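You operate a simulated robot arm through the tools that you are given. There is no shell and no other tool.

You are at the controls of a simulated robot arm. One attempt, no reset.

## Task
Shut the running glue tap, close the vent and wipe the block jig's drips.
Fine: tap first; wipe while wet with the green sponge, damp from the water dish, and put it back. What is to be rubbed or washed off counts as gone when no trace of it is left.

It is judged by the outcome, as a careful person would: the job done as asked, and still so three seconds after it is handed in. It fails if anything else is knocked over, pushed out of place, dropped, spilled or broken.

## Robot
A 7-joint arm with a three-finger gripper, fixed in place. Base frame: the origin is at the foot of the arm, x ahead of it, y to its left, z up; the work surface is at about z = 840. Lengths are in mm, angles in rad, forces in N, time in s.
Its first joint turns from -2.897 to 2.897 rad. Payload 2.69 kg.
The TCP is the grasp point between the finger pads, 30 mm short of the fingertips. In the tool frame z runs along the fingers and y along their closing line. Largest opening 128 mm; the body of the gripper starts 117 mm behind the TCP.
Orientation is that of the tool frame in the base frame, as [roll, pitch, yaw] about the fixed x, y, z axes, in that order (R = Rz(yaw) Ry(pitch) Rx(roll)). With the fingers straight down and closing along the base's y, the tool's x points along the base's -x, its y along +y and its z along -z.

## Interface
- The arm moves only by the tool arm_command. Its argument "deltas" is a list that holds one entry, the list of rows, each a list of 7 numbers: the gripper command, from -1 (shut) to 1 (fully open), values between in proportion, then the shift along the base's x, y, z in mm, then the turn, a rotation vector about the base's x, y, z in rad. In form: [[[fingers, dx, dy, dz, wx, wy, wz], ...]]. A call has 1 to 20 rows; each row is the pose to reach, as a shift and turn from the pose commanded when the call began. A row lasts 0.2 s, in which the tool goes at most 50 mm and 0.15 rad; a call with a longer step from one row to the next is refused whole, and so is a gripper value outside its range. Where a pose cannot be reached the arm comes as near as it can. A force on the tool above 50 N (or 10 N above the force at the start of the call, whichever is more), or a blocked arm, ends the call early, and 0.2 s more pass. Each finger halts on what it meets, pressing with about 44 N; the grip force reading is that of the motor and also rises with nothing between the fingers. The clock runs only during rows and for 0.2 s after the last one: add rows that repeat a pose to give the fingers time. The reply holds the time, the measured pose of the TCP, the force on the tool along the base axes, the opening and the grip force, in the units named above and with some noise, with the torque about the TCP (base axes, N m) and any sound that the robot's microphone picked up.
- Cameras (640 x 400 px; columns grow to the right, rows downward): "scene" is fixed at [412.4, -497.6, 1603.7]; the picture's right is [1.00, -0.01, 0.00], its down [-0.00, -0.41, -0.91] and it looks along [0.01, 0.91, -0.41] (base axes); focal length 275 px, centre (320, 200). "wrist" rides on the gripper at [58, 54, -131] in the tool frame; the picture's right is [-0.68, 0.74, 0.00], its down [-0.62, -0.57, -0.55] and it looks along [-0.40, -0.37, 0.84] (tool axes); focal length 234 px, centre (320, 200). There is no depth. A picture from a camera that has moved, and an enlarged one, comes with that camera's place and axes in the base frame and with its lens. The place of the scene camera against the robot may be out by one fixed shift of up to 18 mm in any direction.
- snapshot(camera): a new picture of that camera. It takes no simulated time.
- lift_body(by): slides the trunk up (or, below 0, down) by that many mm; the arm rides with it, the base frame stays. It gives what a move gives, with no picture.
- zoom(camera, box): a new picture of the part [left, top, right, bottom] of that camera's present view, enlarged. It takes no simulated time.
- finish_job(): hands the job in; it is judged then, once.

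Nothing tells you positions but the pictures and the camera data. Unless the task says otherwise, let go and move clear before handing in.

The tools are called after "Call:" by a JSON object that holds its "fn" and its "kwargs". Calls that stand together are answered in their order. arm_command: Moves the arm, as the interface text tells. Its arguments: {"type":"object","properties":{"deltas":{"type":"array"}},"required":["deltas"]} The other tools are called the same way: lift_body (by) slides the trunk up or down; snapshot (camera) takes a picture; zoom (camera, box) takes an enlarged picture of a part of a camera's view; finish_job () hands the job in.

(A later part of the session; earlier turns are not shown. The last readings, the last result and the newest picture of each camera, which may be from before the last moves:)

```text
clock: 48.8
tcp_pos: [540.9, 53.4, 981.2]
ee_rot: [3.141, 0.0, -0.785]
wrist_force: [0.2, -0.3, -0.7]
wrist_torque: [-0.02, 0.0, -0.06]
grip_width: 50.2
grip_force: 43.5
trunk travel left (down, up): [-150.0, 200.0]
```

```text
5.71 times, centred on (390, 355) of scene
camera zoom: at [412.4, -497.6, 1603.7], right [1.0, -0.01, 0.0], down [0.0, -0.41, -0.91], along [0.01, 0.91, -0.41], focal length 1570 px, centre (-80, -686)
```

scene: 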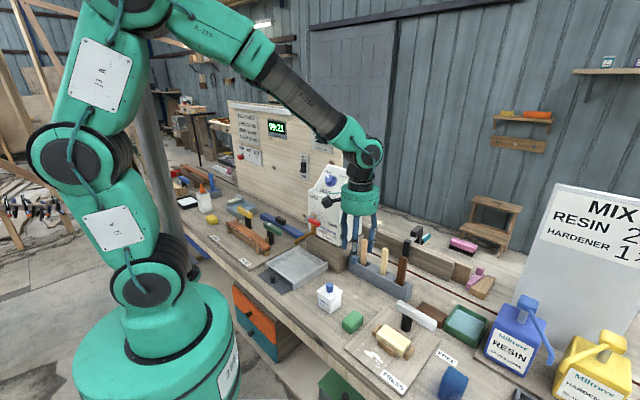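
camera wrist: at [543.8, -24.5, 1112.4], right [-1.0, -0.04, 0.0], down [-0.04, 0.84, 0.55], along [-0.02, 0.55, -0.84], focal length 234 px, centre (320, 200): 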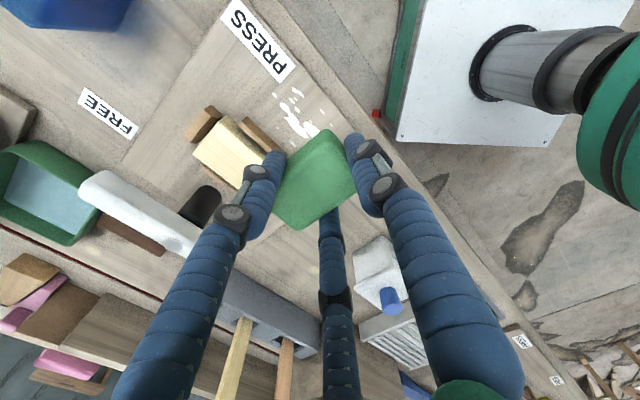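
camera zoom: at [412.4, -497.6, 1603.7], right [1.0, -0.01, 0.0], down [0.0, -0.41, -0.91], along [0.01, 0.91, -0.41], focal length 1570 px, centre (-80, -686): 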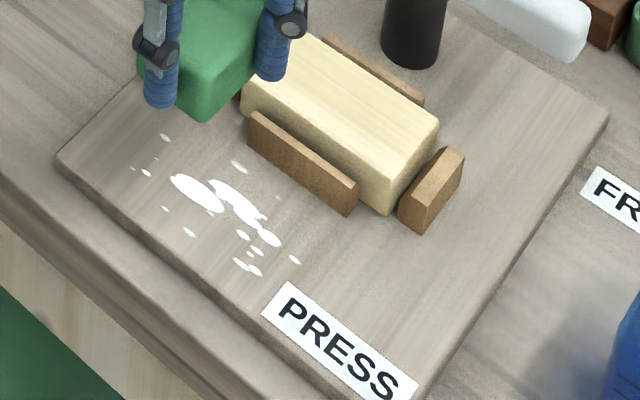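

The drips span s≈402–456 and q≈−408 to −308, and the rail's front face is at s≈465. With the TCP at s=422 the sponge covers s≈398–461 in one pass along q. I'll move to the left end and lower gently to contact.

Call:
{"fn": "arm_command", "kwargs": {"deltas": [[[-0.35, -19, 20, -10, 0, 0, 0], [-0.35, -37.4, 40.1, -30, 0, 0, 0], [-0.35, -37.4, 40.1, -60, 0, 0, 0], [-0.35, -37.4, 40.1, -78, 0, 0, 0], [-0.35, -37.4, 40.1, -84, 0, 0, 0], [-0.35, -37.4, 40.1, -86, 0, 0, 0], [-0.35, -37.4, 40.1, -86, 0, 0, 0]]]}}

Call:
{"fn": "zoom", "kwargs": {"camera": "scene", "box": [330, 300, 430, 390]}}

Call:
{"fn": "zoom", "kwargs": {"camera": "wrist", "box": [200, 20, 400, 200]}}

```text
clock: 50.4
tcp_pos: [502.8, 92.7, 895.7]
ee_rot: [-3.141, 0.0, -0.787]
wrist_force: [0.7, 0.0, -0.5]
wrist_torque: [0.0, -0.04, 0.03]
grip_width: 49.8
grip_force: 44.0
trunk travel left (down, up): [-150.0, 200.0]
```

```text
4.44 times, centred on (380, 345) of scene
camera zoom: at [412.4, -497.6, 1603.7], right [1.0, -0.01, 0.0], down [0.0, -0.41, -0.91], along [0.01, 0.91, -0.41], focal length 1221 px, centre (53, -444)
```

zoom: 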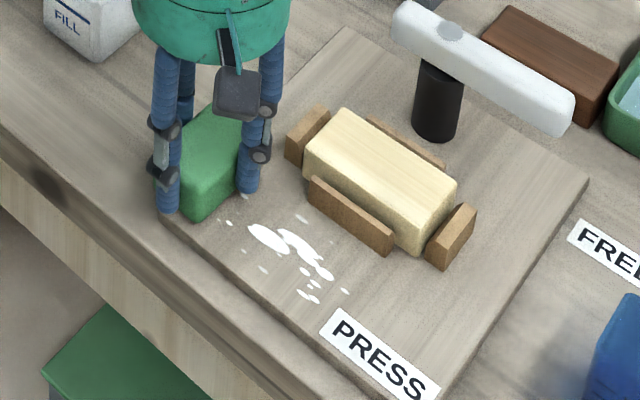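

```text
2.22 times, centred on (300, 110) of wrist
camera zoom: at [506.1, 14.4, 1027.1], right [-1.0, -0.04, 0.0], down [-0.03, 0.84, 0.55], along [-0.02, 0.55, -0.84], focal length 520 px, centre (364, 400)
```

zoom: 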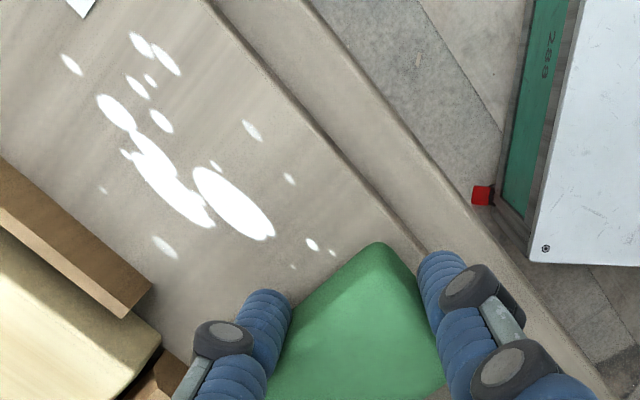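

Just above contact. I'll ease down until I feel a light press.

Call:
{"fn": "arm_command", "kwargs": {"deltas": [[[-0.35, 0, 0, -1, 0, 0, 0], [-0.35, 0, 0, -2, 0, 0, 0], [-0.35, 0, 0, -2, 0, 0, 0]]]}}

```text
clock: 51.2
tcp_pos: [502.7, 92.4, 893.9]
ee_rot: [3.141, 0.0, -0.787]
wrist_force: [-1.4, 0.5, 4.3]
wrist_torque: [-0.1, 0.11, -0.06]
grip_width: 50.2
grip_force: 44.1
trunk travel left (down, up): [-150.0, 200.0]
```

Light contact at 4 N. I'll add 1 mm of press and sweep along the drips to the right.

Call:
{"fn": "arm_command", "kwargs": {"deltas": [[[-0.35, 0, 0, -1, 0, 0, 0], [-0.35, 8, -8, -1, 0, 0, 0], [-0.35, 16, -16, -1, 0, 0, 0], [-0.35, 24, -24, -1, 0, 0, 0], [-0.35, 32, -32, -1, 0, 0, 0], [-0.35, 40, -40, -1, 0, 0, 0], [-0.35, 48, -48, -1, 0, 0, 0], [-0.35, 56, -56, -1, 0, 0, 0], [-0.35, 64, -64, -1, 0, 0, 0], [-0.35, 72, -72, -1, 0, 0, 0], [-0.35, 80, -80, -1, 0, 0, 0], [-0.35, 88, -88, -1, 0, 0, 0], [-0.35, 88, -88, -1, 0, 0, 0]]]}}

Call:
{"fn": "zoom", "kwargs": {"camera": "scene", "box": [330, 300, 430, 390]}}

Call:
{"fn": "snapshot", "kwargs": {"camera": "wrist"}}

```text
clock: 54.0
tcp_pos: [590.6, 4.0, 892.6]
ee_rot: [-3.141, -0.001, -0.787]
wrist_force: [-12.3, 9.4, 25.9]
wrist_torque: [0.36, 0.04, 0.18]
grip_width: 49.9
grip_force: 43.5
trunk travel left (down, up): [-150.0, 200.0]
```

```text
4.44 times, centred on (380, 345) of scene
camera zoom: at [412.4, -497.6, 1603.7], right [1.0, -0.01, 0.0], down [0.0, -0.41, -0.91], along [0.01, 0.91, -0.41], focal length 1221 px, centre (53, -444)
```

zoom: 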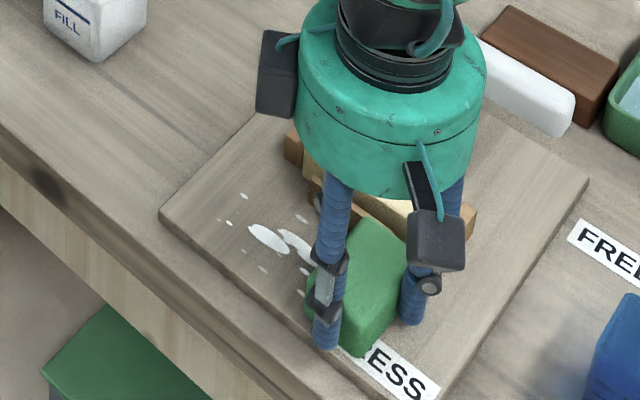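

```text
taken
camera wrist: at [593.3, -74.7, 1024.2], right [-1.0, -0.04, 0.0], down [-0.04, 0.84, 0.55], along [-0.02, 0.55, -0.84], focal length 234 px, centre (320, 200)
```

wrist: 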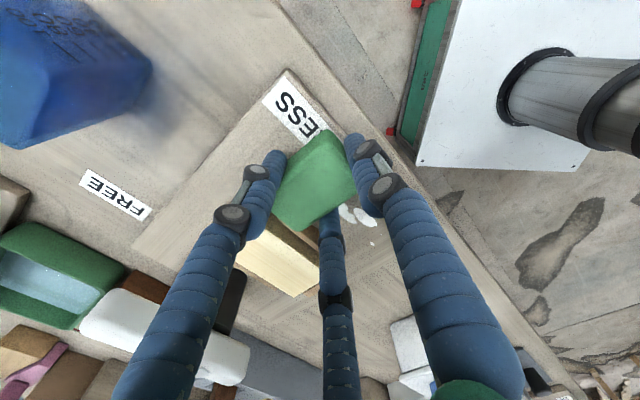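

After one pass some drips still show behind the sponge. I'll zoom to see whether they're fading.

Call:
{"fn": "zoom", "kwargs": {"camera": "scene", "box": [360, 330, 420, 380]}}

Call:
{"fn": "zoom", "kwargs": {"camera": "wrist", "box": [260, 130, 420, 280]}}

```text
8.00 times, centred on (390, 355) of scene
camera zoom: at [412.4, -497.6, 1603.7], right [1.0, -0.01, 0.0], down [0.0, -0.41, -0.91], along [0.01, 0.91, -0.41], focal length 2198 px, centre (-240, -1040)
```

zoom: 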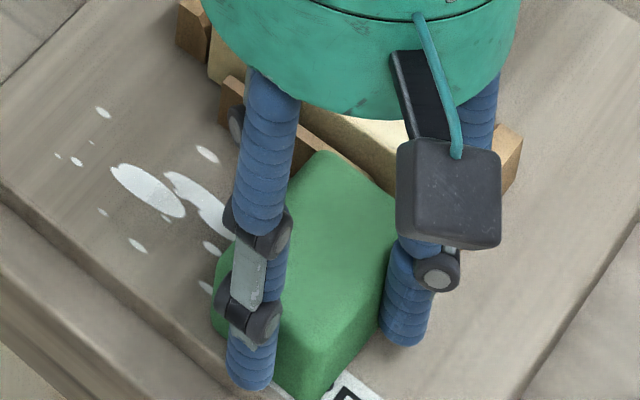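

```text
2.67 times, centred on (340, 205) of wrist
camera zoom: at [593.3, -74.7, 1024.2], right [-1.0, -0.04, 0.0], down [-0.04, 0.84, 0.55], along [-0.02, 0.55, -0.84], focal length 624 px, centre (267, 187)
```

zoom: 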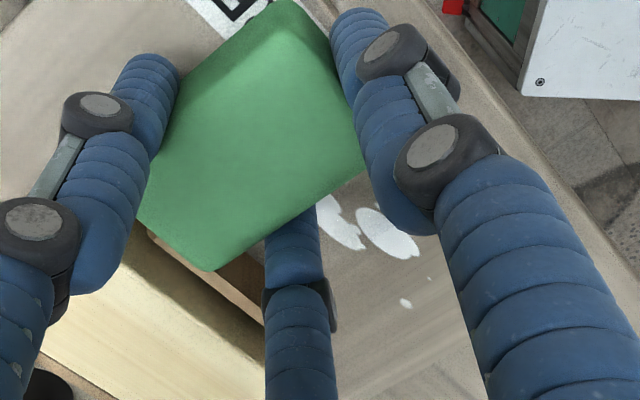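

The drips are greyer, so rubbing works but needs several passes. I'll rub back and forth over the whole patch.

Call:
{"fn": "arm_command", "kwargs": {"deltas": [[[-0.35, -14, 14, 0, 0, 0, 0], [-0.35, -28, 28, 0, 0, 0, 0], [-0.35, -42, 42, 0, 0, 0, 0], [-0.35, -56, 56, 0, 0, 0, 0], [-0.35, -70, 70, 0, 0, 0, 0], [-0.35, -82, 82, 0, 0, 0, 0], [-0.35, -68, 68, 0, 0, 0, 0], [-0.35, -54, 54, 0, 0, 0, 0], [-0.35, -40, 40, 0, 0, 0, 0], [-0.35, -26, 26, 0, 0, 0, 0], [-0.35, -12, 12, 0, 0, 0, 0], [-0.35, 0, 0, 0, 0, 0, 0], [-0.35, -14, 14, 0, 0, 0, 0], [-0.35, -28, 28, 0, 0, 0, 0], [-0.35, -42, 42, 0, 0, 0, 0], [-0.35, -56, 56, 0, 0, 0, 0], [-0.35, -70, 70, 0, 0, 0, 0], [-0.35, -82, 82, 0, 0, 0, 0], [-0.35, -88, 88, 0, 0, 0, 0], [-0.35, -88, 88, 0, 0, 0, 0]]]}}

Call:
{"fn": "zoom", "kwargs": {"camera": "scene", "box": [340, 310, 430, 390]}}

Call:
{"fn": "zoom", "kwargs": {"camera": "wrist", "box": [200, 20, 400, 200]}}

```text
clock: 58.2
tcp_pos: [503.9, 93.0, 893.1]
ee_rot: [3.142, 0.001, -0.786]
wrist_force: [5.3, -0.7, 13.9]
wrist_torque: [0.02, -0.35, -0.06]
grip_width: 50.0
grip_force: 44.3
trunk travel left (down, up): [-150.0, 200.0]
```

```text
5.00 times, centred on (385, 350) of scene
camera zoom: at [412.4, -497.6, 1603.7], right [1.0, -0.01, 0.0], down [0.0, -0.41, -0.91], along [0.01, 0.91, -0.41], focal length 1374 px, centre (-5, -550)
```

zoom: 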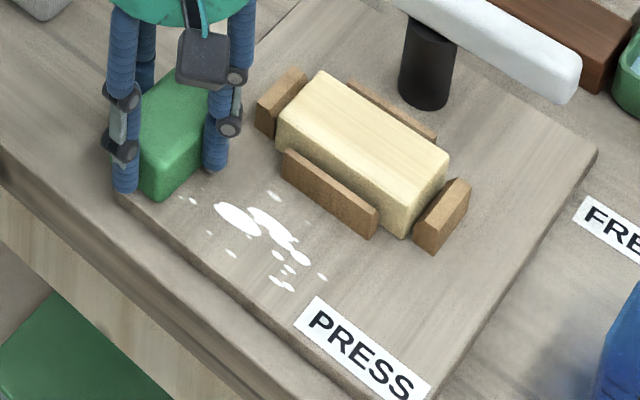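

```text
2.22 times, centred on (300, 110) of wrist
camera zoom: at [507.0, 14.8, 1023.9], right [-1.0, -0.04, 0.0], down [-0.04, 0.84, 0.55], along [-0.02, 0.55, -0.84], focal length 520 px, centre (364, 400)
```

zoom: 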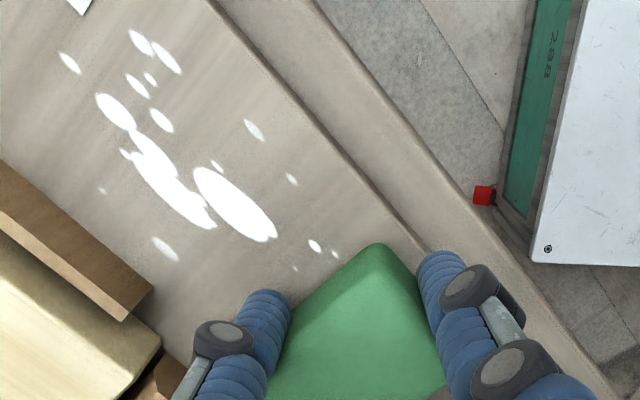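

The drips look nearly unchanged, so something is ineffective: either the sponge isn't really damp or the contact isn't right. I'll inspect the sponge, drips and dishes closely before doing more.

Call:
{"fn": "zoom", "kwargs": {"camera": "scene", "box": [350, 315, 390, 345]}}

Call:
{"fn": "zoom", "kwargs": {"camera": "scene", "box": [370, 340, 410, 370]}}

Call:
{"fn": "zoom", "kwargs": {"camera": "scene", "box": [435, 298, 495, 345]}}

Call:
{"fn": "zoom", "kwargs": {"camera": "wrist", "box": [220, 20, 320, 120]}}

Call:
{"fn": "zoom", "kwargs": {"camera": "wrist", "box": [270, 110, 370, 240]}}

```text
13.33 times, centred on (370, 330) of scene
camera zoom: at [412.4, -497.6, 1603.7], right [1.0, -0.01, 0.0], down [0.0, -0.41, -0.91], along [0.01, 0.91, -0.41], focal length 3664 px, centre (-347, -1533)
```

zoom: 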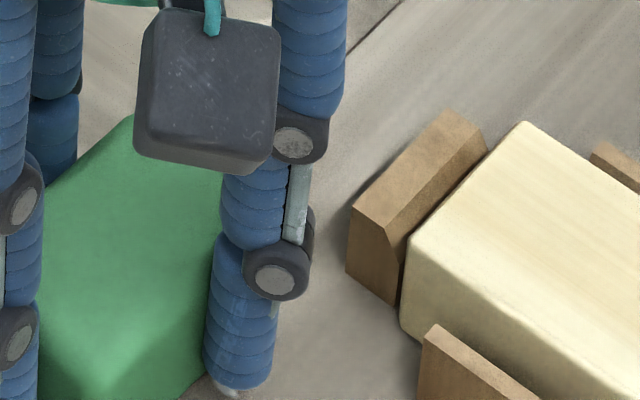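

```text
13.33 times, centred on (390, 355) of scene
camera zoom: at [412.4, -497.6, 1603.7], right [1.0, -0.01, 0.0], down [0.0, -0.41, -0.91], along [0.01, 0.91, -0.41], focal length 3664 px, centre (-613, -1867)
```

zoom: 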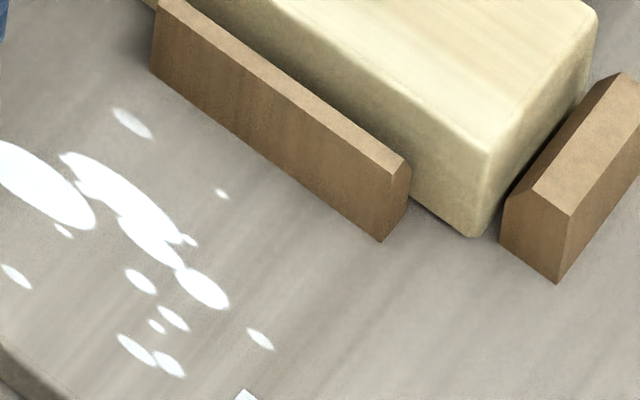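

```text
8.51 times, centred on (465, 322) of scene
camera zoom: at [412.4, -497.6, 1603.7], right [1.0, -0.01, 0.0], down [0.0, -0.41, -0.91], along [0.01, 0.91, -0.41], focal length 2339 px, centre (-914, -834)
```

zoom: 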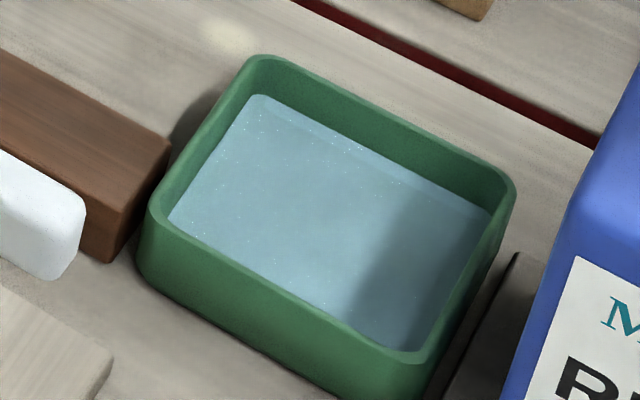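

```text
4.00 times, centred on (270, 70) of wrist
camera zoom: at [507.0, 14.8, 1023.9], right [-1.0, -0.04, 0.0], down [-0.04, 0.84, 0.55], along [-0.02, 0.55, -0.84], focal length 937 px, centre (520, 720)
```

zoom: 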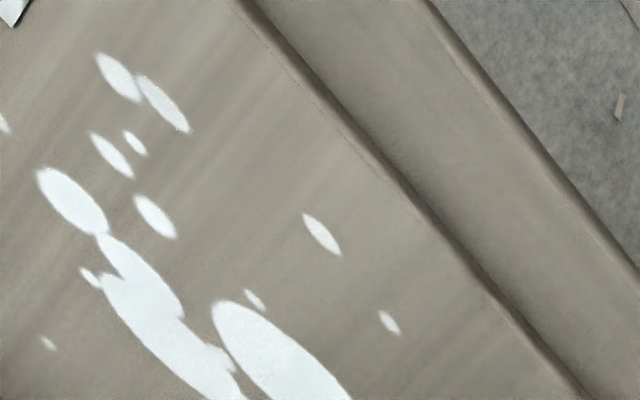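

```text
3.08 times, centred on (320, 175) of wrist
camera zoom: at [507.0, 14.8, 1023.9], right [-1.0, -0.04, 0.0], down [-0.04, 0.84, 0.55], along [-0.02, 0.55, -0.84], focal length 720 px, centre (320, 277)
```

zoom: 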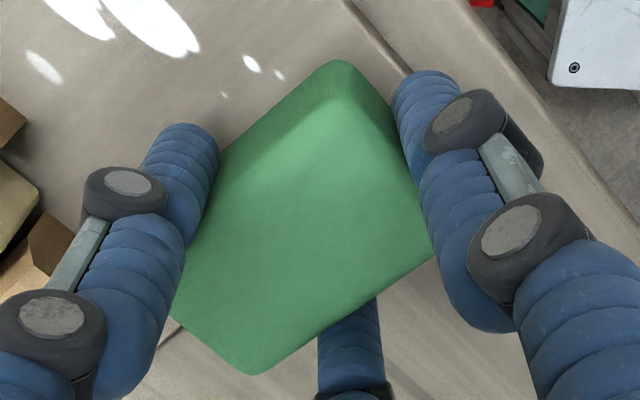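

I can't tell whether the drips have faded. I'll lift slightly and shift clear to compare against the very first zoom, using the same box.

Call:
{"fn": "arm_command", "kwargs": {"deltas": [[[-0.35, 0, 0, 25, 0, 0, 0], [-0.35, -15, 15, 60, 0, 0, 0], [-0.35, -35, 35, 90, 0, 0, 0], [-0.35, -35, 35, 90, 0, 0, 0]]]}}

Call:
{"fn": "zoom", "kwargs": {"camera": "scene", "box": [345, 320, 425, 380]}}

Call:
{"fn": "snapshot", "kwargs": {"camera": "scene"}}

Call:
{"fn": "snapshot", "kwargs": {"camera": "wrist"}}

```text
clock: 59.2
tcp_pos: [466.6, 126.8, 983.6]
ee_rot: [3.141, 0.0, -0.785]
wrist_force: [-0.4, 0.4, -0.1]
wrist_torque: [0.02, -0.06, -0.03]
grip_width: 50.0
grip_force: 44.0
trunk travel left (down, up): [-150.0, 200.0]
```

```text
6.67 times, centred on (385, 350) of scene
camera zoom: at [412.4, -497.6, 1603.7], right [1.0, -0.01, 0.0], down [0.0, -0.41, -0.91], along [0.01, 0.91, -0.41], focal length 1832 px, centre (-113, -800)
```

zoom: 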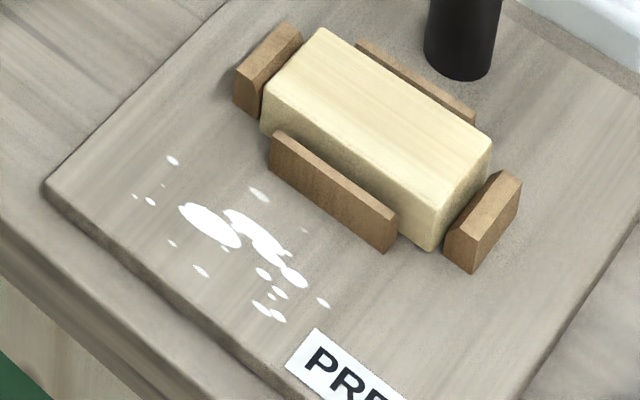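

```text
taken
```

scene: 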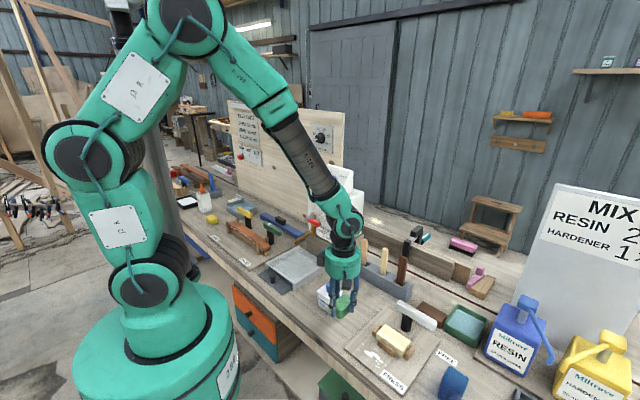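

```text
taken
camera wrist: at [469.4, 48.8, 1114.2], right [-1.0, -0.04, 0.0], down [-0.03, 0.84, 0.55], along [-0.02, 0.55, -0.84], focal length 234 px, centre (320, 200)
```

wrist: 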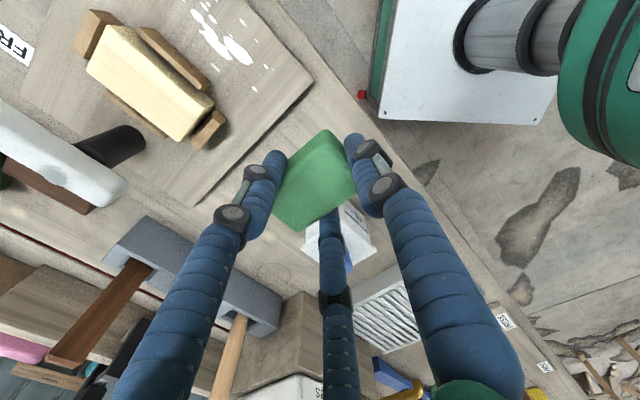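

The drips are unchanged from the start, so the wipe did nothing. I'll compare the sponge's colour with its dry look to judge whether it really got wet.

Call:
{"fn": "zoom", "kwargs": {"camera": "scene", "box": [320, 280, 370, 320]}}

Call:
{"fn": "zoom", "kwargs": {"camera": "wrist", "box": [250, 110, 410, 240]}}

Call:
{"fn": "zoom", "kwargs": {"camera": "scene", "box": [222, 190, 262, 220]}}

Call:
{"fn": "zoom", "kwargs": {"camera": "scene", "box": [240, 100, 340, 180]}}

```text
10.00 times, centred on (345, 300) of scene
camera zoom: at [412.4, -497.6, 1603.7], right [1.0, -0.01, 0.0], down [0.0, -0.41, -0.91], along [0.01, 0.91, -0.41], focal length 2748 px, centre (70, -800)
```

zoom: 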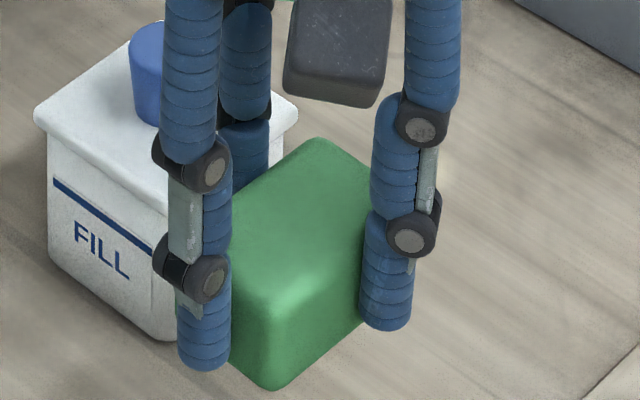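

```text
3.08 times, centred on (330, 175) of wrist
camera zoom: at [469.4, 48.8, 1114.2], right [-1.0, -0.04, 0.0], down [-0.03, 0.84, 0.55], along [-0.02, 0.55, -0.84], focal length 720 px, centre (289, 277)
```

zoom: 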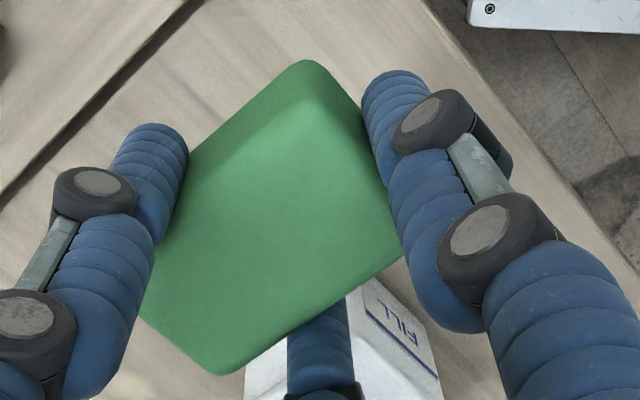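

```text
13.33 times, centred on (242, 205) of scene
camera zoom: at [412.4, -497.6, 1603.7], right [1.0, -0.01, 0.0], down [0.0, -0.41, -0.91], along [0.01, 0.91, -0.41], focal length 3664 px, centre (1360, 133)
```

zoom: 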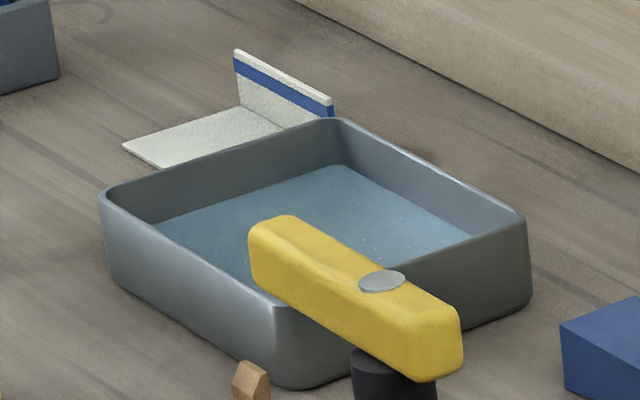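

```text
5.00 times, centred on (290, 140) of scene
camera zoom: at [412.4, -497.6, 1603.7], right [1.0, -0.01, 0.0], down [0.0, -0.41, -0.91], along [0.01, 0.91, -0.41], focal length 1374 px, centre (470, 500)
```

zoom: 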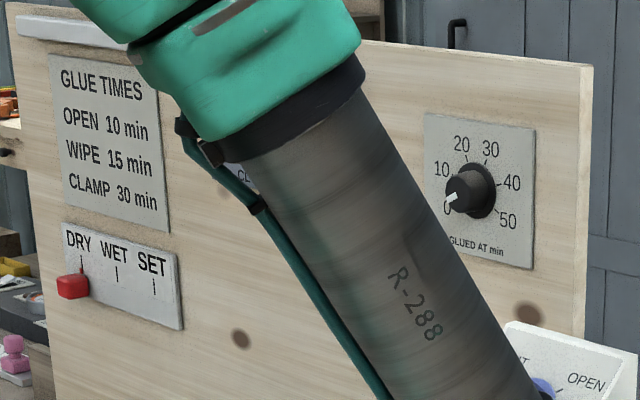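

The sponge looks glossier and more saturated than before, which suggests it is damp, but I want a fair comparison. I'll take the same box I used just after picking it up dry.

Call:
{"fn": "zoom", "kwargs": {"camera": "scene", "box": [310, 220, 510, 360]}}

Call:
{"fn": "zoom", "kwargs": {"camera": "scene", "box": [310, 260, 430, 350]}}

```text
2.86 times, centred on (410, 290) of scene
camera zoom: at [412.4, -497.6, 1603.7], right [1.0, -0.01, 0.0], down [0.0, -0.41, -0.91], along [0.01, 0.91, -0.41], focal length 785 px, centre (63, -57)
```

zoom: 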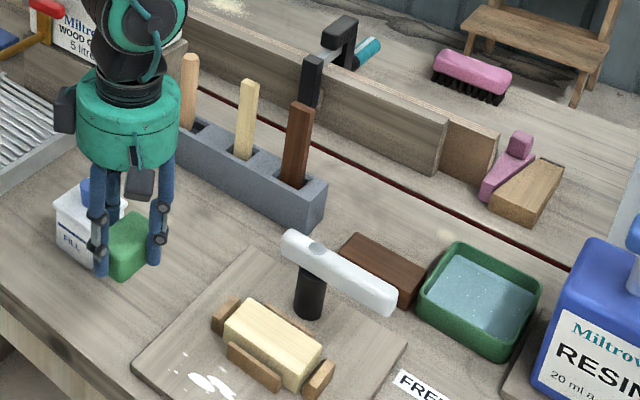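

```text
4.44 times, centred on (370, 305) of scene
camera zoom: at [412.4, -497.6, 1603.7], right [1.0, -0.01, 0.0], down [0.0, -0.41, -0.91], along [0.01, 0.91, -0.41], focal length 1221 px, centre (98, -267)
```

zoom: 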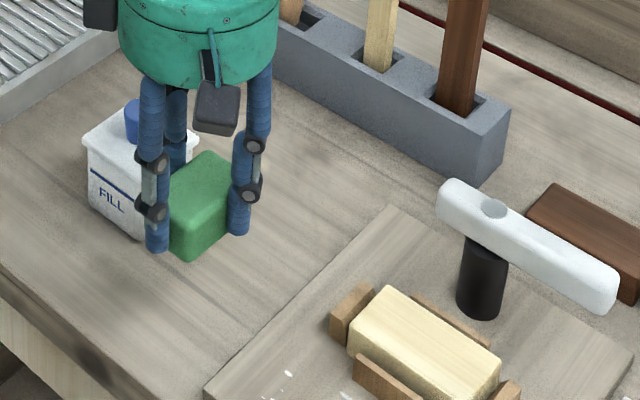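

The grey dish is out of reach (about 1 m away), and in the dip pictures the waterline clearly cut the sponge, so the green dish is right. The rubbing may simply have been too light or too quick. I'll do a firmer, concentrated rub on the large drips and check for any change.

Call:
{"fn": "arm_command", "kwargs": {"deltas": [[[-0.35, 35, -35, 0, 0, 0, 0], [-0.35, 70.3, -70.3, -10, 0, 0, 0], [-0.35, 70.3, -70.3, -55, 0, 0, 0], [-0.35, 70.3, -70.3, -85, 0, 0, 0], [-0.35, 70.3, -70.3, -91, 0, 0, 0], [-0.35, 75, -75, -91, 0, 0, 0], [-0.35, 80, -80, -91, 0, 0, 0], [-0.35, 85, -85, -91, 0, 0, 0], [-0.35, 90, -90, -91, 0, 0, 0], [-0.35, 95, -95, -91, 0, 0, 0], [-0.35, 90, -90, -91, 0, 0, 0], [-0.35, 85, -85, -91, 0, 0, 0], [-0.35, 80, -80, -91, 0, 0, 0], [-0.35, 75, -75, -91, 0, 0, 0], [-0.35, 70, -70, -91, 0, 0, 0], [-0.35, 75, -75, -91, 0, 0, 0], [-0.35, 80, -80, -91, 0, 0, 0], [-0.35, 85, -85, -91, 0, 0, 0], [-0.35, 90, -90, -91, 0, 0, 0]]]}}

Call:
{"fn": "zoom", "kwargs": {"camera": "scene", "box": [345, 320, 425, 380]}}

Call:
{"fn": "snapshot", "kwargs": {"camera": "wrist"}}

```text
refused: row 2 steps farther than a row can; nothing moved
```

```text
6.67 times, centred on (385, 350) of scene
camera zoom: at [412.4, -497.6, 1603.7], right [1.0, -0.01, 0.0], down [0.0, -0.41, -0.91], along [0.01, 0.91, -0.41], focal length 1832 px, centre (-113, -800)
```

zoom: 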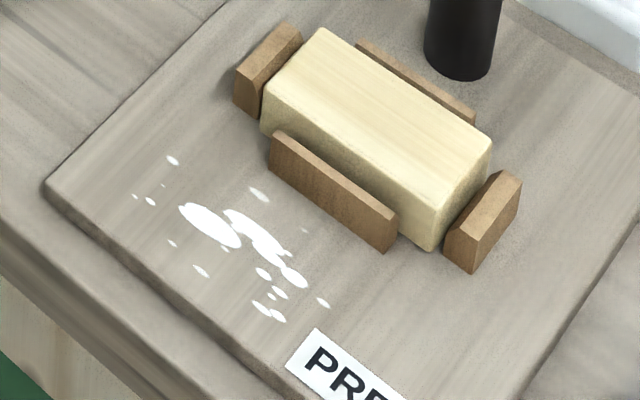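

```text
taken
camera wrist: at [469.4, 48.8, 1114.2], right [-1.0, -0.04, 0.0], down [-0.03, 0.84, 0.55], along [-0.02, 0.55, -0.84], focal length 234 px, centre (320, 200)
```

wrist: 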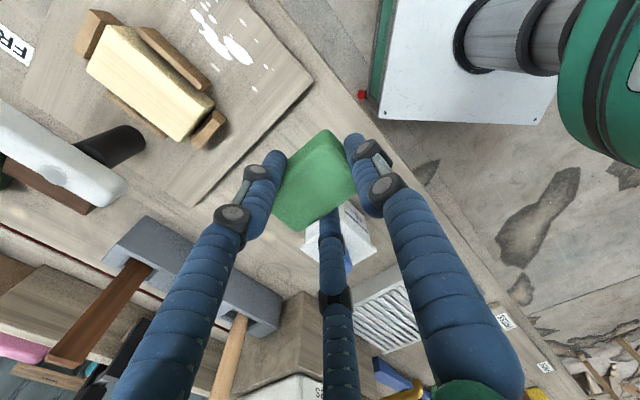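

A step was just over the limit and nothing moved. I'll resend it with smaller steps.

Call:
{"fn": "arm_command", "kwargs": {"deltas": [[[-0.35, 25, -25, 0, 0, 0, 0], [-0.35, 50, -50, 0, 0, 0, 0], [-0.35, 70, -70, -20, 0, 0, 0], [-0.35, 70, -70, -60, 0, 0, 0], [-0.35, 70, -70, -85, 0, 0, 0], [-0.35, 70, -70, -91, 0, 0, 0], [-0.35, 75, -75, -91, 0, 0, 0], [-0.35, 80, -80, -91, 0, 0, 0], [-0.35, 85, -85, -91, 0, 0, 0], [-0.35, 90, -90, -91, 0, 0, 0], [-0.35, 95, -95, -91, 0, 0, 0], [-0.35, 90, -90, -91, 0, 0, 0], [-0.35, 85, -85, -91, 0, 0, 0], [-0.35, 80, -80, -91, 0, 0, 0], [-0.35, 75, -75, -91, 0, 0, 0], [-0.35, 70, -70, -91, 0, 0, 0], [-0.35, 80, -80, -91, 0, 0, 0], [-0.35, 90, -90, -91, 0, 0, 0], [-0.35, 90, -90, -91, 0, 0, 0]]]}}

Call:
{"fn": "zoom", "kwargs": {"camera": "scene", "box": [345, 320, 425, 380]}}

Call:
{"fn": "snapshot", "kwargs": {"camera": "wrist"}}

```text
clock: 63.2
tcp_pos: [557.4, 38.0, 891.1]
ee_rot: [3.141, 0.0, -0.786]
wrist_force: [-11.0, 4.4, 15.6]
wrist_torque: [0.3, 0.15, 0.13]
grip_width: 50.0
grip_force: 44.0
trunk travel left (down, up): [-150.0, 200.0]
```

```text
6.67 times, centred on (385, 350) of scene
camera zoom: at [412.4, -497.6, 1603.7], right [1.0, -0.01, 0.0], down [0.0, -0.41, -0.91], along [0.01, 0.91, -0.41], focal length 1832 px, centre (-113, -800)
```

zoom: 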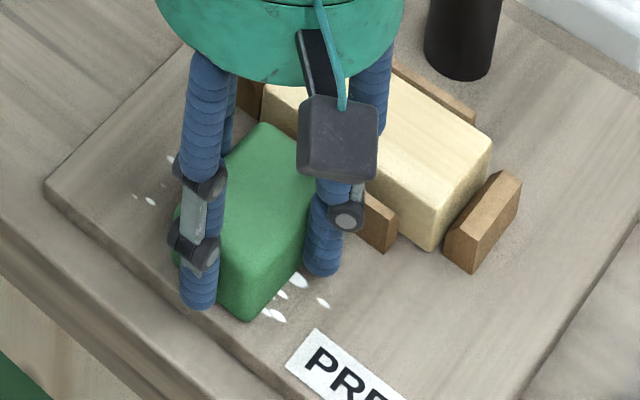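

```text
taken
camera wrist: at [560.1, -40.2, 1023.5], right [-1.0, -0.04, 0.0], down [-0.03, 0.84, 0.55], along [-0.02, 0.55, -0.84], focal length 234 px, centre (320, 200)
```

wrist: 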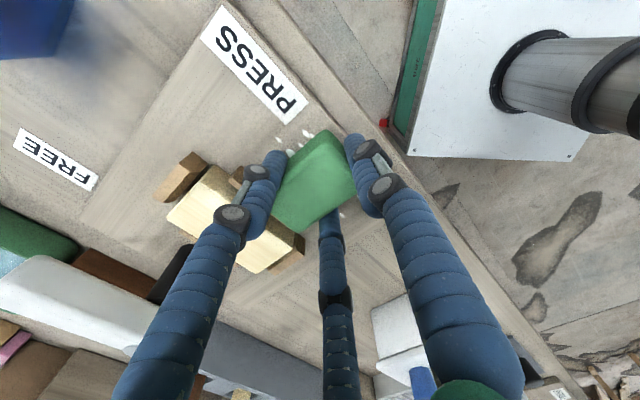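

I need to see underneath. I'll lift and slide clear to compare again.

Call:
{"fn": "arm_command", "kwargs": {"deltas": [[[-0.35, 0, 0, 20, 0, 0, 0], [-0.35, -20, 20, 50, 0, 0, 0], [-0.35, -45, 45, 80, 0, 0, 0], [-0.35, -75, 75, 90, 0, 0, 0], [-0.35, -75, 75, 90, 0, 0, 0]]]}}

Call:
{"fn": "zoom", "kwargs": {"camera": "scene", "box": [345, 320, 425, 380]}}

Call:
{"fn": "zoom", "kwargs": {"camera": "wrist", "box": [180, 0, 380, 160]}}

```text
clock: 64.4
tcp_pos: [482.6, 116.2, 982.6]
ee_rot: [-3.141, 0.0, -0.788]
wrist_force: [-0.5, -0.2, 0.0]
wrist_torque: [-0.02, -0.03, 0.0]
grip_width: 51.6
grip_force: 7.4
trunk travel left (down, up): [-150.0, 200.0]
```

```text
6.67 times, centred on (385, 350) of scene
camera zoom: at [412.4, -497.6, 1603.7], right [1.0, -0.01, 0.0], down [0.0, -0.41, -0.91], along [0.01, 0.91, -0.41], focal length 1832 px, centre (-113, -800)
```

zoom: 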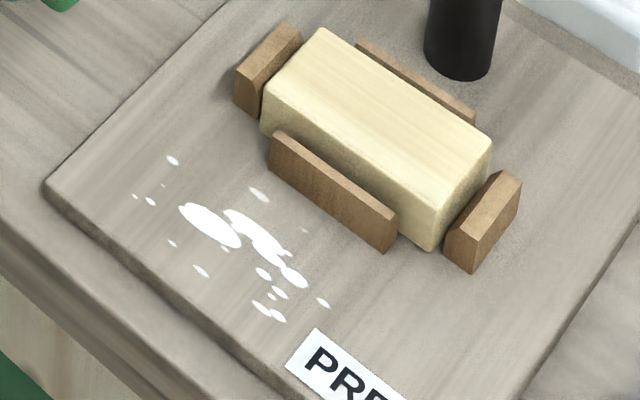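

```text
2.50 times, centred on (280, 80) of wrist
camera zoom: at [485.1, 37.9, 1114.3], right [-1.0, -0.04, 0.0], down [-0.03, 0.84, 0.55], along [-0.02, 0.55, -0.84], focal length 585 px, centre (420, 500)
```

zoom: 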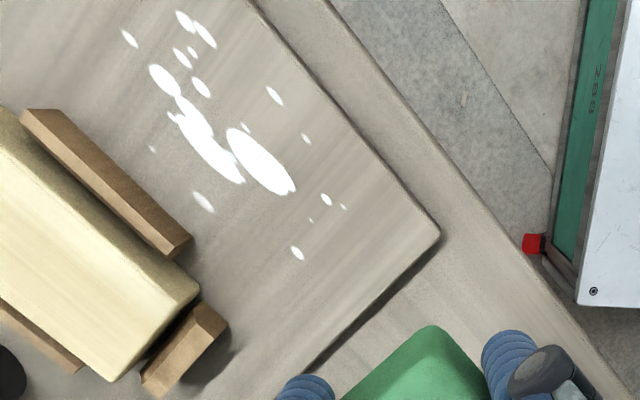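

The grip reading dropped to 7 N and the width changed. I'll check the hold on the sponge right away.

Call:
{"fn": "arm_command", "kwargs": {"deltas": [[[-0.35, 0, 0, 0, 0, 0, 0]]]}}

Call:
{"fn": "snapshot", "kwargs": {"camera": "wrist"}}

Call:
{"fn": "zoom", "kwargs": {"camera": "scene", "box": [310, 260, 410, 340]}}

```text
clock: 64.8
tcp_pos: [482.3, 116.0, 982.9]
ee_rot: [-3.141, 0.0, -0.787]
wrist_force: [-0.2, -0.1, -0.2]
wrist_torque: [0.04, 0.0, 0.03]
grip_width: 51.5
grip_force: 7.5
trunk travel left (down, up): [-150.0, 200.0]
```

```text
taken
camera wrist: at [485.9, 37.3, 1113.9], right [-1.0, -0.04, 0.0], down [-0.03, 0.84, 0.55], along [-0.02, 0.55, -0.84], focal length 234 px, centre (320, 200)
```

wrist: 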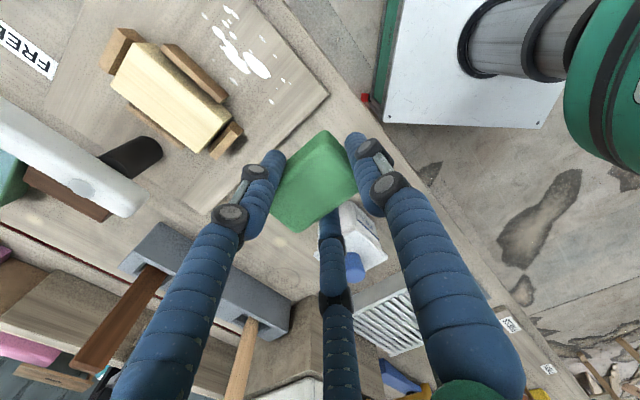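

```text
5.00 times, centred on (360, 300) of scene
camera zoom: at [412.4, -497.6, 1603.7], right [1.0, -0.01, 0.0], down [0.0, -0.41, -0.91], along [0.01, 0.91, -0.41], focal length 1374 px, centre (120, -300)
```

zoom: 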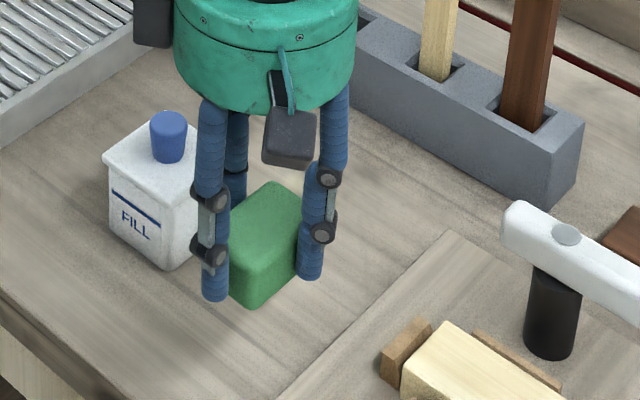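

Grip is holding but slack. I'll re-tighten with a firmer close command.

Call:
{"fn": "arm_command", "kwargs": {"deltas": [[[-0.5, 0, 0, 0, 0, 0, 0], [-0.6, 0, 0, 0, 0, 0, 0], [-0.6, 0, 0, 0, 0, 0, 0]]]}}

Call:
{"fn": "zoom", "kwargs": {"camera": "wrist", "box": [240, 110, 400, 240]}}

```text
clock: 65.6
tcp_pos: [483.0, 115.6, 983.3]
ee_rot: [3.141, 0.0, -0.788]
wrist_force: [0.7, -0.8, 0.2]
wrist_torque: [0.03, 0.01, 0.02]
grip_width: 51.1
grip_force: 19.0
trunk travel left (down, up): [-150.0, 200.0]
```

```text
3.08 times, centred on (320, 175) of wrist
camera zoom: at [485.7, 37.4, 1113.9], right [-1.0, -0.04, 0.0], down [-0.03, 0.84, 0.55], along [-0.02, 0.55, -0.84], focal length 720 px, centre (320, 277)
```

zoom: 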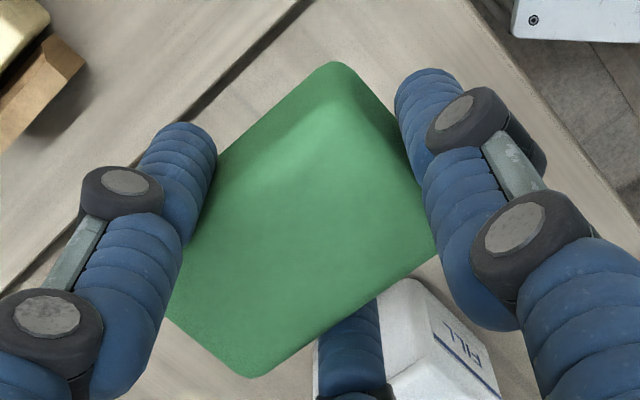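

Force rose to 19 N. I'll command full close and let it settle.

Call:
{"fn": "arm_command", "kwargs": {"deltas": [[[-1, 0, 0, 0, 0, 0, 0], [-1, 0, 0, 0, 0, 0, 0], [-1, 0, 0, 0, 0, 0, 0]]]}}

```text
clock: 66.4
tcp_pos: [483.0, 115.5, 983.2]
ee_rot: [3.141, 0.001, -0.789]
wrist_force: [0.3, 0.3, -0.2]
wrist_torque: [0.03, 0.02, 0.0]
grip_width: 49.5
grip_force: 44.5
trunk travel left (down, up): [-150.0, 200.0]
```

Grip is back to 44 N at full close. I'll look at the drips at maximum zoom for any sign of fading since the last rub.

Call:
{"fn": "zoom", "kwargs": {"camera": "scene", "box": [370, 340, 410, 370]}}

Call:
{"fn": "zoom", "kwargs": {"camera": "wrist", "box": [190, 0, 310, 110]}}

```text
13.33 times, centred on (390, 355) of scene
camera zoom: at [412.4, -497.6, 1603.7], right [1.0, -0.01, 0.0], down [0.0, -0.41, -0.91], along [0.01, 0.91, -0.41], focal length 3664 px, centre (-613, -1867)
```

zoom: 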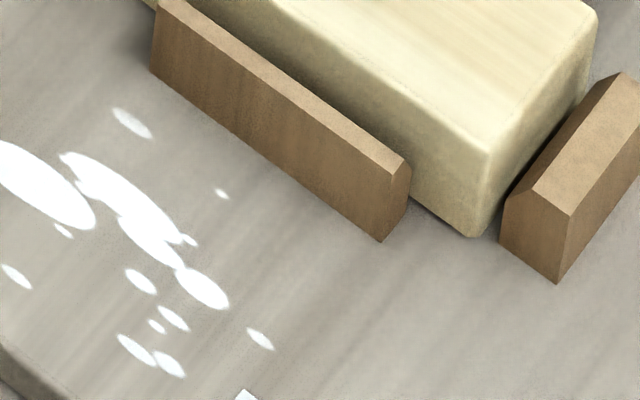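

```text
3.64 times, centred on (250, 55) of wrist
camera zoom: at [485.7, 37.4, 1114.0], right [-1.0, -0.04, 0.0], down [-0.03, 0.84, 0.55], along [-0.02, 0.55, -0.84], focal length 852 px, centre (574, 727)
```

zoom: 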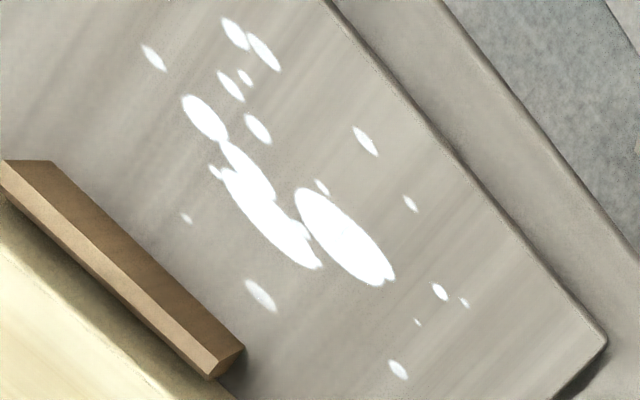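

The drips are unchanged after firm rubbing, so most likely the sponge didn't count as damp. I'll take it back and dip it deeper, right down to the dish floor, and hold it there longer. First I'll swing back over the dish.

Call:
{"fn": "arm_command", "kwargs": {"deltas": [[[-1, 0, 0, 35, 0, 0, -0.1447], [-1, 15, 2, 70, 0, 0, -0.2893], [-1, 38, 4, 95, 0, 0, -0.434], [-1, 62, 6, 100, 0, 0, -0.5787], [-1, 86, 8, 100, 0, 0, -0.7233], [-1, 110, 11, 100, 0, 0, -0.868], [-1, 134, 14, 100, 0, 0, -1.0127], [-1, 158, 17, 100, 0, 0, -1.1573], [-1, 182, 20, 100, 0, 0, -1.302], [-1, 206, 23, 100, 0, 0, -1.4467], [-1, 230, 26, 100, 0, 0, -1.5913], [-1, 254, 28, 100, 0, 0, -1.736], [-1, 278, 31, 100, 0, 0, -1.8807], [-1, 302, 34, 100, 0, 0, -2.0253], [-1, 320, 36, 100, 0, 0, -2.17]]]}}

Call:
{"fn": "arm_command", "kwargs": {"deltas": [[[-1, 20, 2, 0, 0, 0, -0.14], [-1, 40, 4, 0, 0, 0, -0.28], [-1, 60, 6, 0, 0, 0, -0.42], [-1, 76, 9, 0, 0, 0, -0.56], [-1, 76, 9, 0, 0, 0, -0.7], [-1, 76, 9, 0, 0, 0, -0.84], [-1, 76, 9, 0, 0, 0, -0.9716], [-1, 76, 9, 0, 0, 0, -0.9716]]]}}

Call:
{"fn": "snapshot", "kwargs": {"camera": "wrist"}}

Call:
{"fn": "zoom", "kwargs": {"camera": "scene", "box": [380, 200, 540, 350]}}

```text
clock: 69.6
tcp_pos: [802.2, 147.4, 1082.0]
ee_rot: [3.141, 0.0, -2.958]
wrist_force: [-0.1, -1.1, -0.8]
wrist_torque: [-0.01, -0.02, 0.0]
grip_width: 49.9
grip_force: 44.2
trunk travel left (down, up): [-150.0, 200.0]
```

```text
clock: 71.4
tcp_pos: [878.8, 158.6, 1081.6]
ee_rot: [-3.141, 0.0, 2.353]
wrist_force: [0.8, -0.9, 0.0]
wrist_torque: [-0.02, -0.01, -0.01]
grip_width: 49.8
grip_force: 44.5
trunk travel left (down, up): [-150.0, 200.0]
```

```text
taken
camera wrist: at [876.1, 238.2, 1212.9], right [1.0, 0.04, 0.0], down [0.03, -0.84, 0.55], along [0.02, -0.55, -0.84], focal length 234 px, centre (320, 200)
```

wrist: 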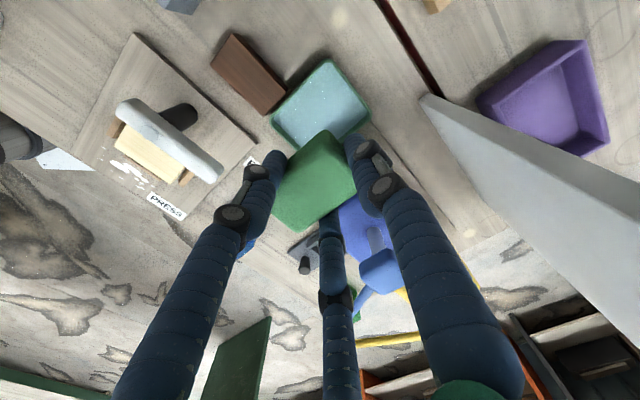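

```text
2.67 times, centred on (460, 275) of scene
camera zoom: at [412.4, -497.6, 1603.7], right [1.0, -0.01, 0.0], down [0.0, -0.41, -0.91], along [0.01, 0.91, -0.41], focal length 733 px, centre (-53, 0)
```

zoom: 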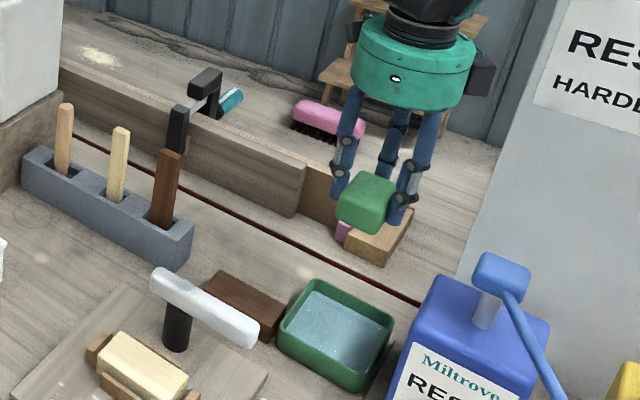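

Back over the dish at the same spot as before. I'll lower steadily to just above the earlier depth, then creep to the floor.

Call:
{"fn": "arm_command", "kwargs": {"deltas": [[[-1, 0, 0, -45, 0, 0, 0], [-1, 0, 0, -90, 0, 0, 0], [-1, 0, 0, -130, 0, 0, 0], [-1, 0, 0, -160, 0, 0, 0], [-1, 0, 0, -172, 0, 0, 0], [-1, 0, 0, -180, 0, 0, 0], [-1, 0, 0, -186, 0, 0, 0], [-1, 0, 0, -190, 0, 0, 0], [-1, 0, 0, -190, 0, 0, 0]]]}}

Call:
{"fn": "zoom", "kwargs": {"camera": "scene", "box": [430, 280, 520, 350]}}

Call:
{"fn": "zoom", "kwargs": {"camera": "wrist", "box": [220, 40, 420, 220]}}

```text
clock: 73.4
tcp_pos: [879.7, 157.7, 891.7]
ee_rot: [-3.141, 0.001, 2.356]
wrist_force: [0.2, -0.9, -1.1]
wrist_torque: [0.0, -0.01, 0.05]
grip_width: 50.0
grip_force: 43.9
trunk travel left (down, up): [-150.0, 200.0]
```

```text
5.71 times, centred on (475, 315) of scene
camera zoom: at [412.4, -497.6, 1603.7], right [1.0, -0.01, 0.0], down [0.0, -0.41, -0.91], along [0.01, 0.91, -0.41], focal length 1570 px, centre (-566, -457)
```

zoom: 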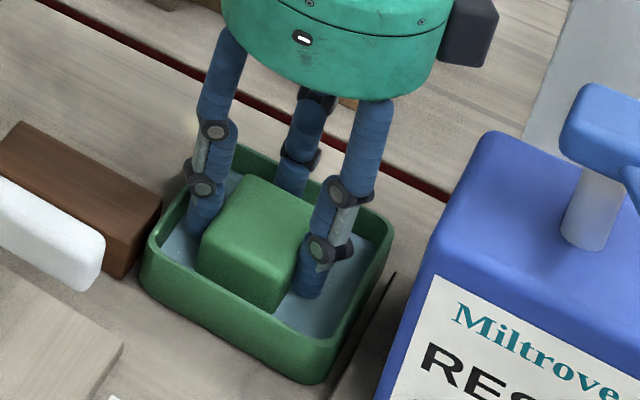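

```text
2.22 times, centred on (320, 130) of wrist
camera zoom: at [876.0, 237.8, 1022.7], right [1.0, 0.04, 0.0], down [0.03, -0.84, 0.55], along [0.02, -0.55, -0.84], focal length 520 px, centre (320, 356)
```

zoom: 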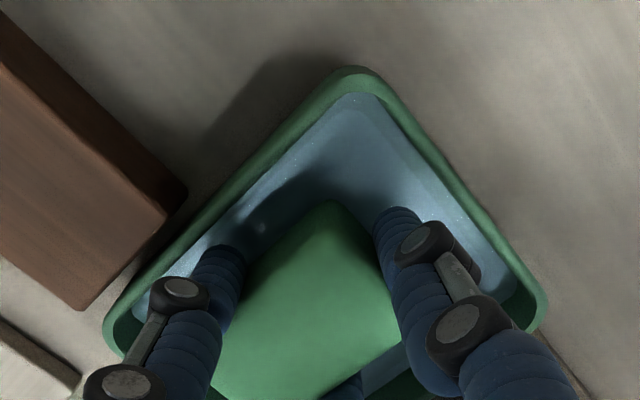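

The dish's front rim hides the waterline in the scene view, so I should confirm the water level. I'll zoom on the inner walls, where the water meets them.

Call:
{"fn": "zoom", "kwargs": {"camera": "wrist", "box": [350, 130, 410, 190]}}

Call:
{"fn": "zoom", "kwargs": {"camera": "wrist", "box": [245, 140, 305, 200]}}

Call:
{"fn": "zoom", "kwargs": {"camera": "scene", "box": [455, 300, 495, 335]}}

```text
6.67 times, centred on (380, 160) of wrist
camera zoom: at [876.0, 237.8, 1022.7], right [1.0, 0.04, 0.0], down [0.03, -0.84, 0.55], along [0.02, -0.55, -0.84], focal length 1561 px, centre (-80, 467)
```

zoom: 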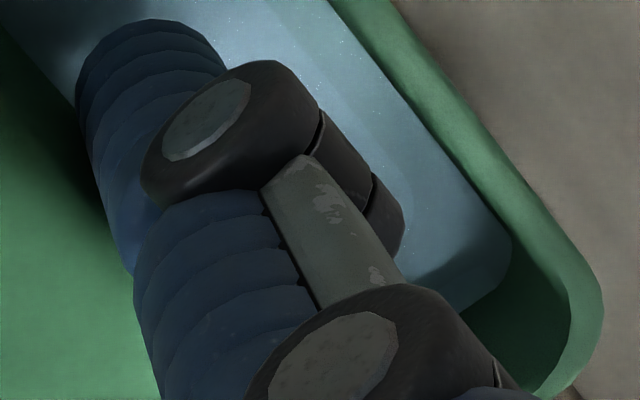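

```text
6.67 times, centred on (275, 170) of wrist
camera zoom: at [876.0, 237.8, 1022.7], right [1.0, 0.04, 0.0], down [0.03, -0.84, 0.55], along [0.02, -0.55, -0.84], focal length 1561 px, centre (620, 400)
```

zoom: 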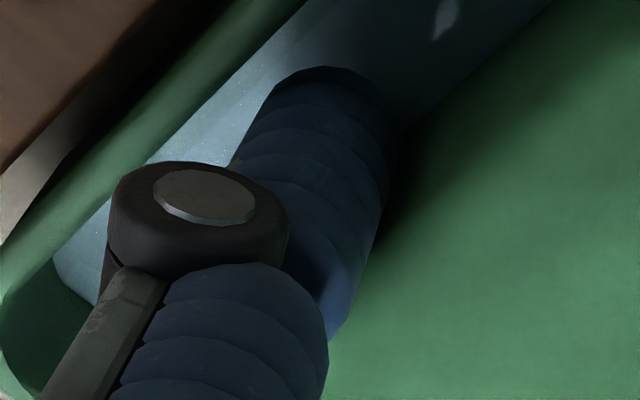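

```text
11.43 times, centred on (475, 318) of scene
camera zoom: at [412.4, -497.6, 1603.7], right [1.0, -0.01, 0.0], down [0.0, -0.41, -0.91], along [0.01, 0.91, -0.41], focal length 3141 px, centre (-1451, -1143)
```

zoom: 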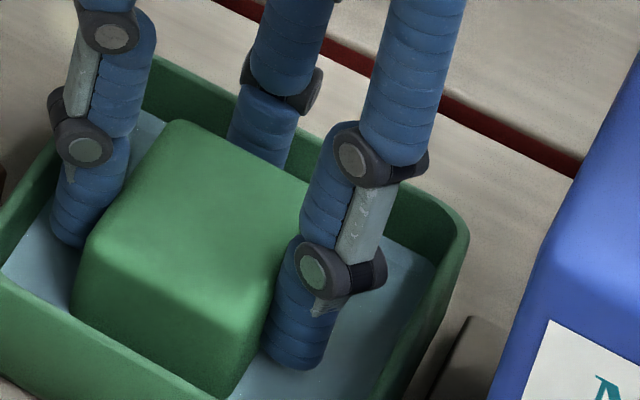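

Water level works out around z≈855–860. I'll creep down in 2 mm steps until the sponge meets the floor, and dwell there.

Call:
{"fn": "arm_command", "kwargs": {"deltas": [[[-1, 0, 0, -2, 0, 0, 0], [-1, 0, 0, -4, 0, 0, 0], [-1, 0, 0, -5, 0, 0, 0], [-1, 0, 0, -5, 0, 0, 0]]]}}

```text
clock: 74.4
tcp_pos: [878.7, 157.8, 887.0]
ee_rot: [-3.141, 0.001, 2.354]
wrist_force: [-0.2, 0.0, -0.1]
wrist_torque: [0.03, -0.02, 0.0]
grip_width: 49.6
grip_force: 43.9
trunk travel left (down, up): [-150.0, 200.0]
```

Call:
{"fn": "arm_command", "kwargs": {"deltas": [[[-1, 0, 0, -1.5, 0, 0, 0], [-1, 0, 0, -3, 0, 0, 0], [-1, 0, 0, -3, 0, 0, 0]]]}}

Call:
{"fn": "zoom", "kwargs": {"camera": "scene", "box": [455, 300, 495, 335]}}

```text
clock: 75.2
tcp_pos: [879.2, 156.3, 884.4]
ee_rot: [3.141, 0.0, 2.354]
wrist_force: [-1.5, -1.2, 6.6]
wrist_torque: [-0.12, 0.16, -0.01]
grip_width: 50.0
grip_force: 43.5
trunk travel left (down, up): [-150.0, 200.0]
```

```text
11.43 times, centred on (475, 318) of scene
camera zoom: at [412.4, -497.6, 1603.7], right [1.0, -0.01, 0.0], down [0.0, -0.41, -0.91], along [0.01, 0.91, -0.41], focal length 3141 px, centre (-1451, -1143)
```

zoom: 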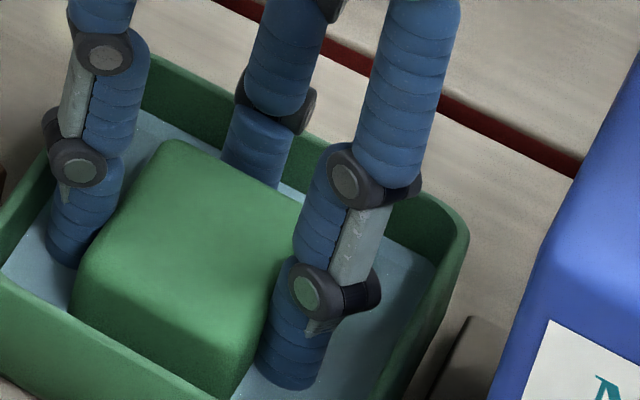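

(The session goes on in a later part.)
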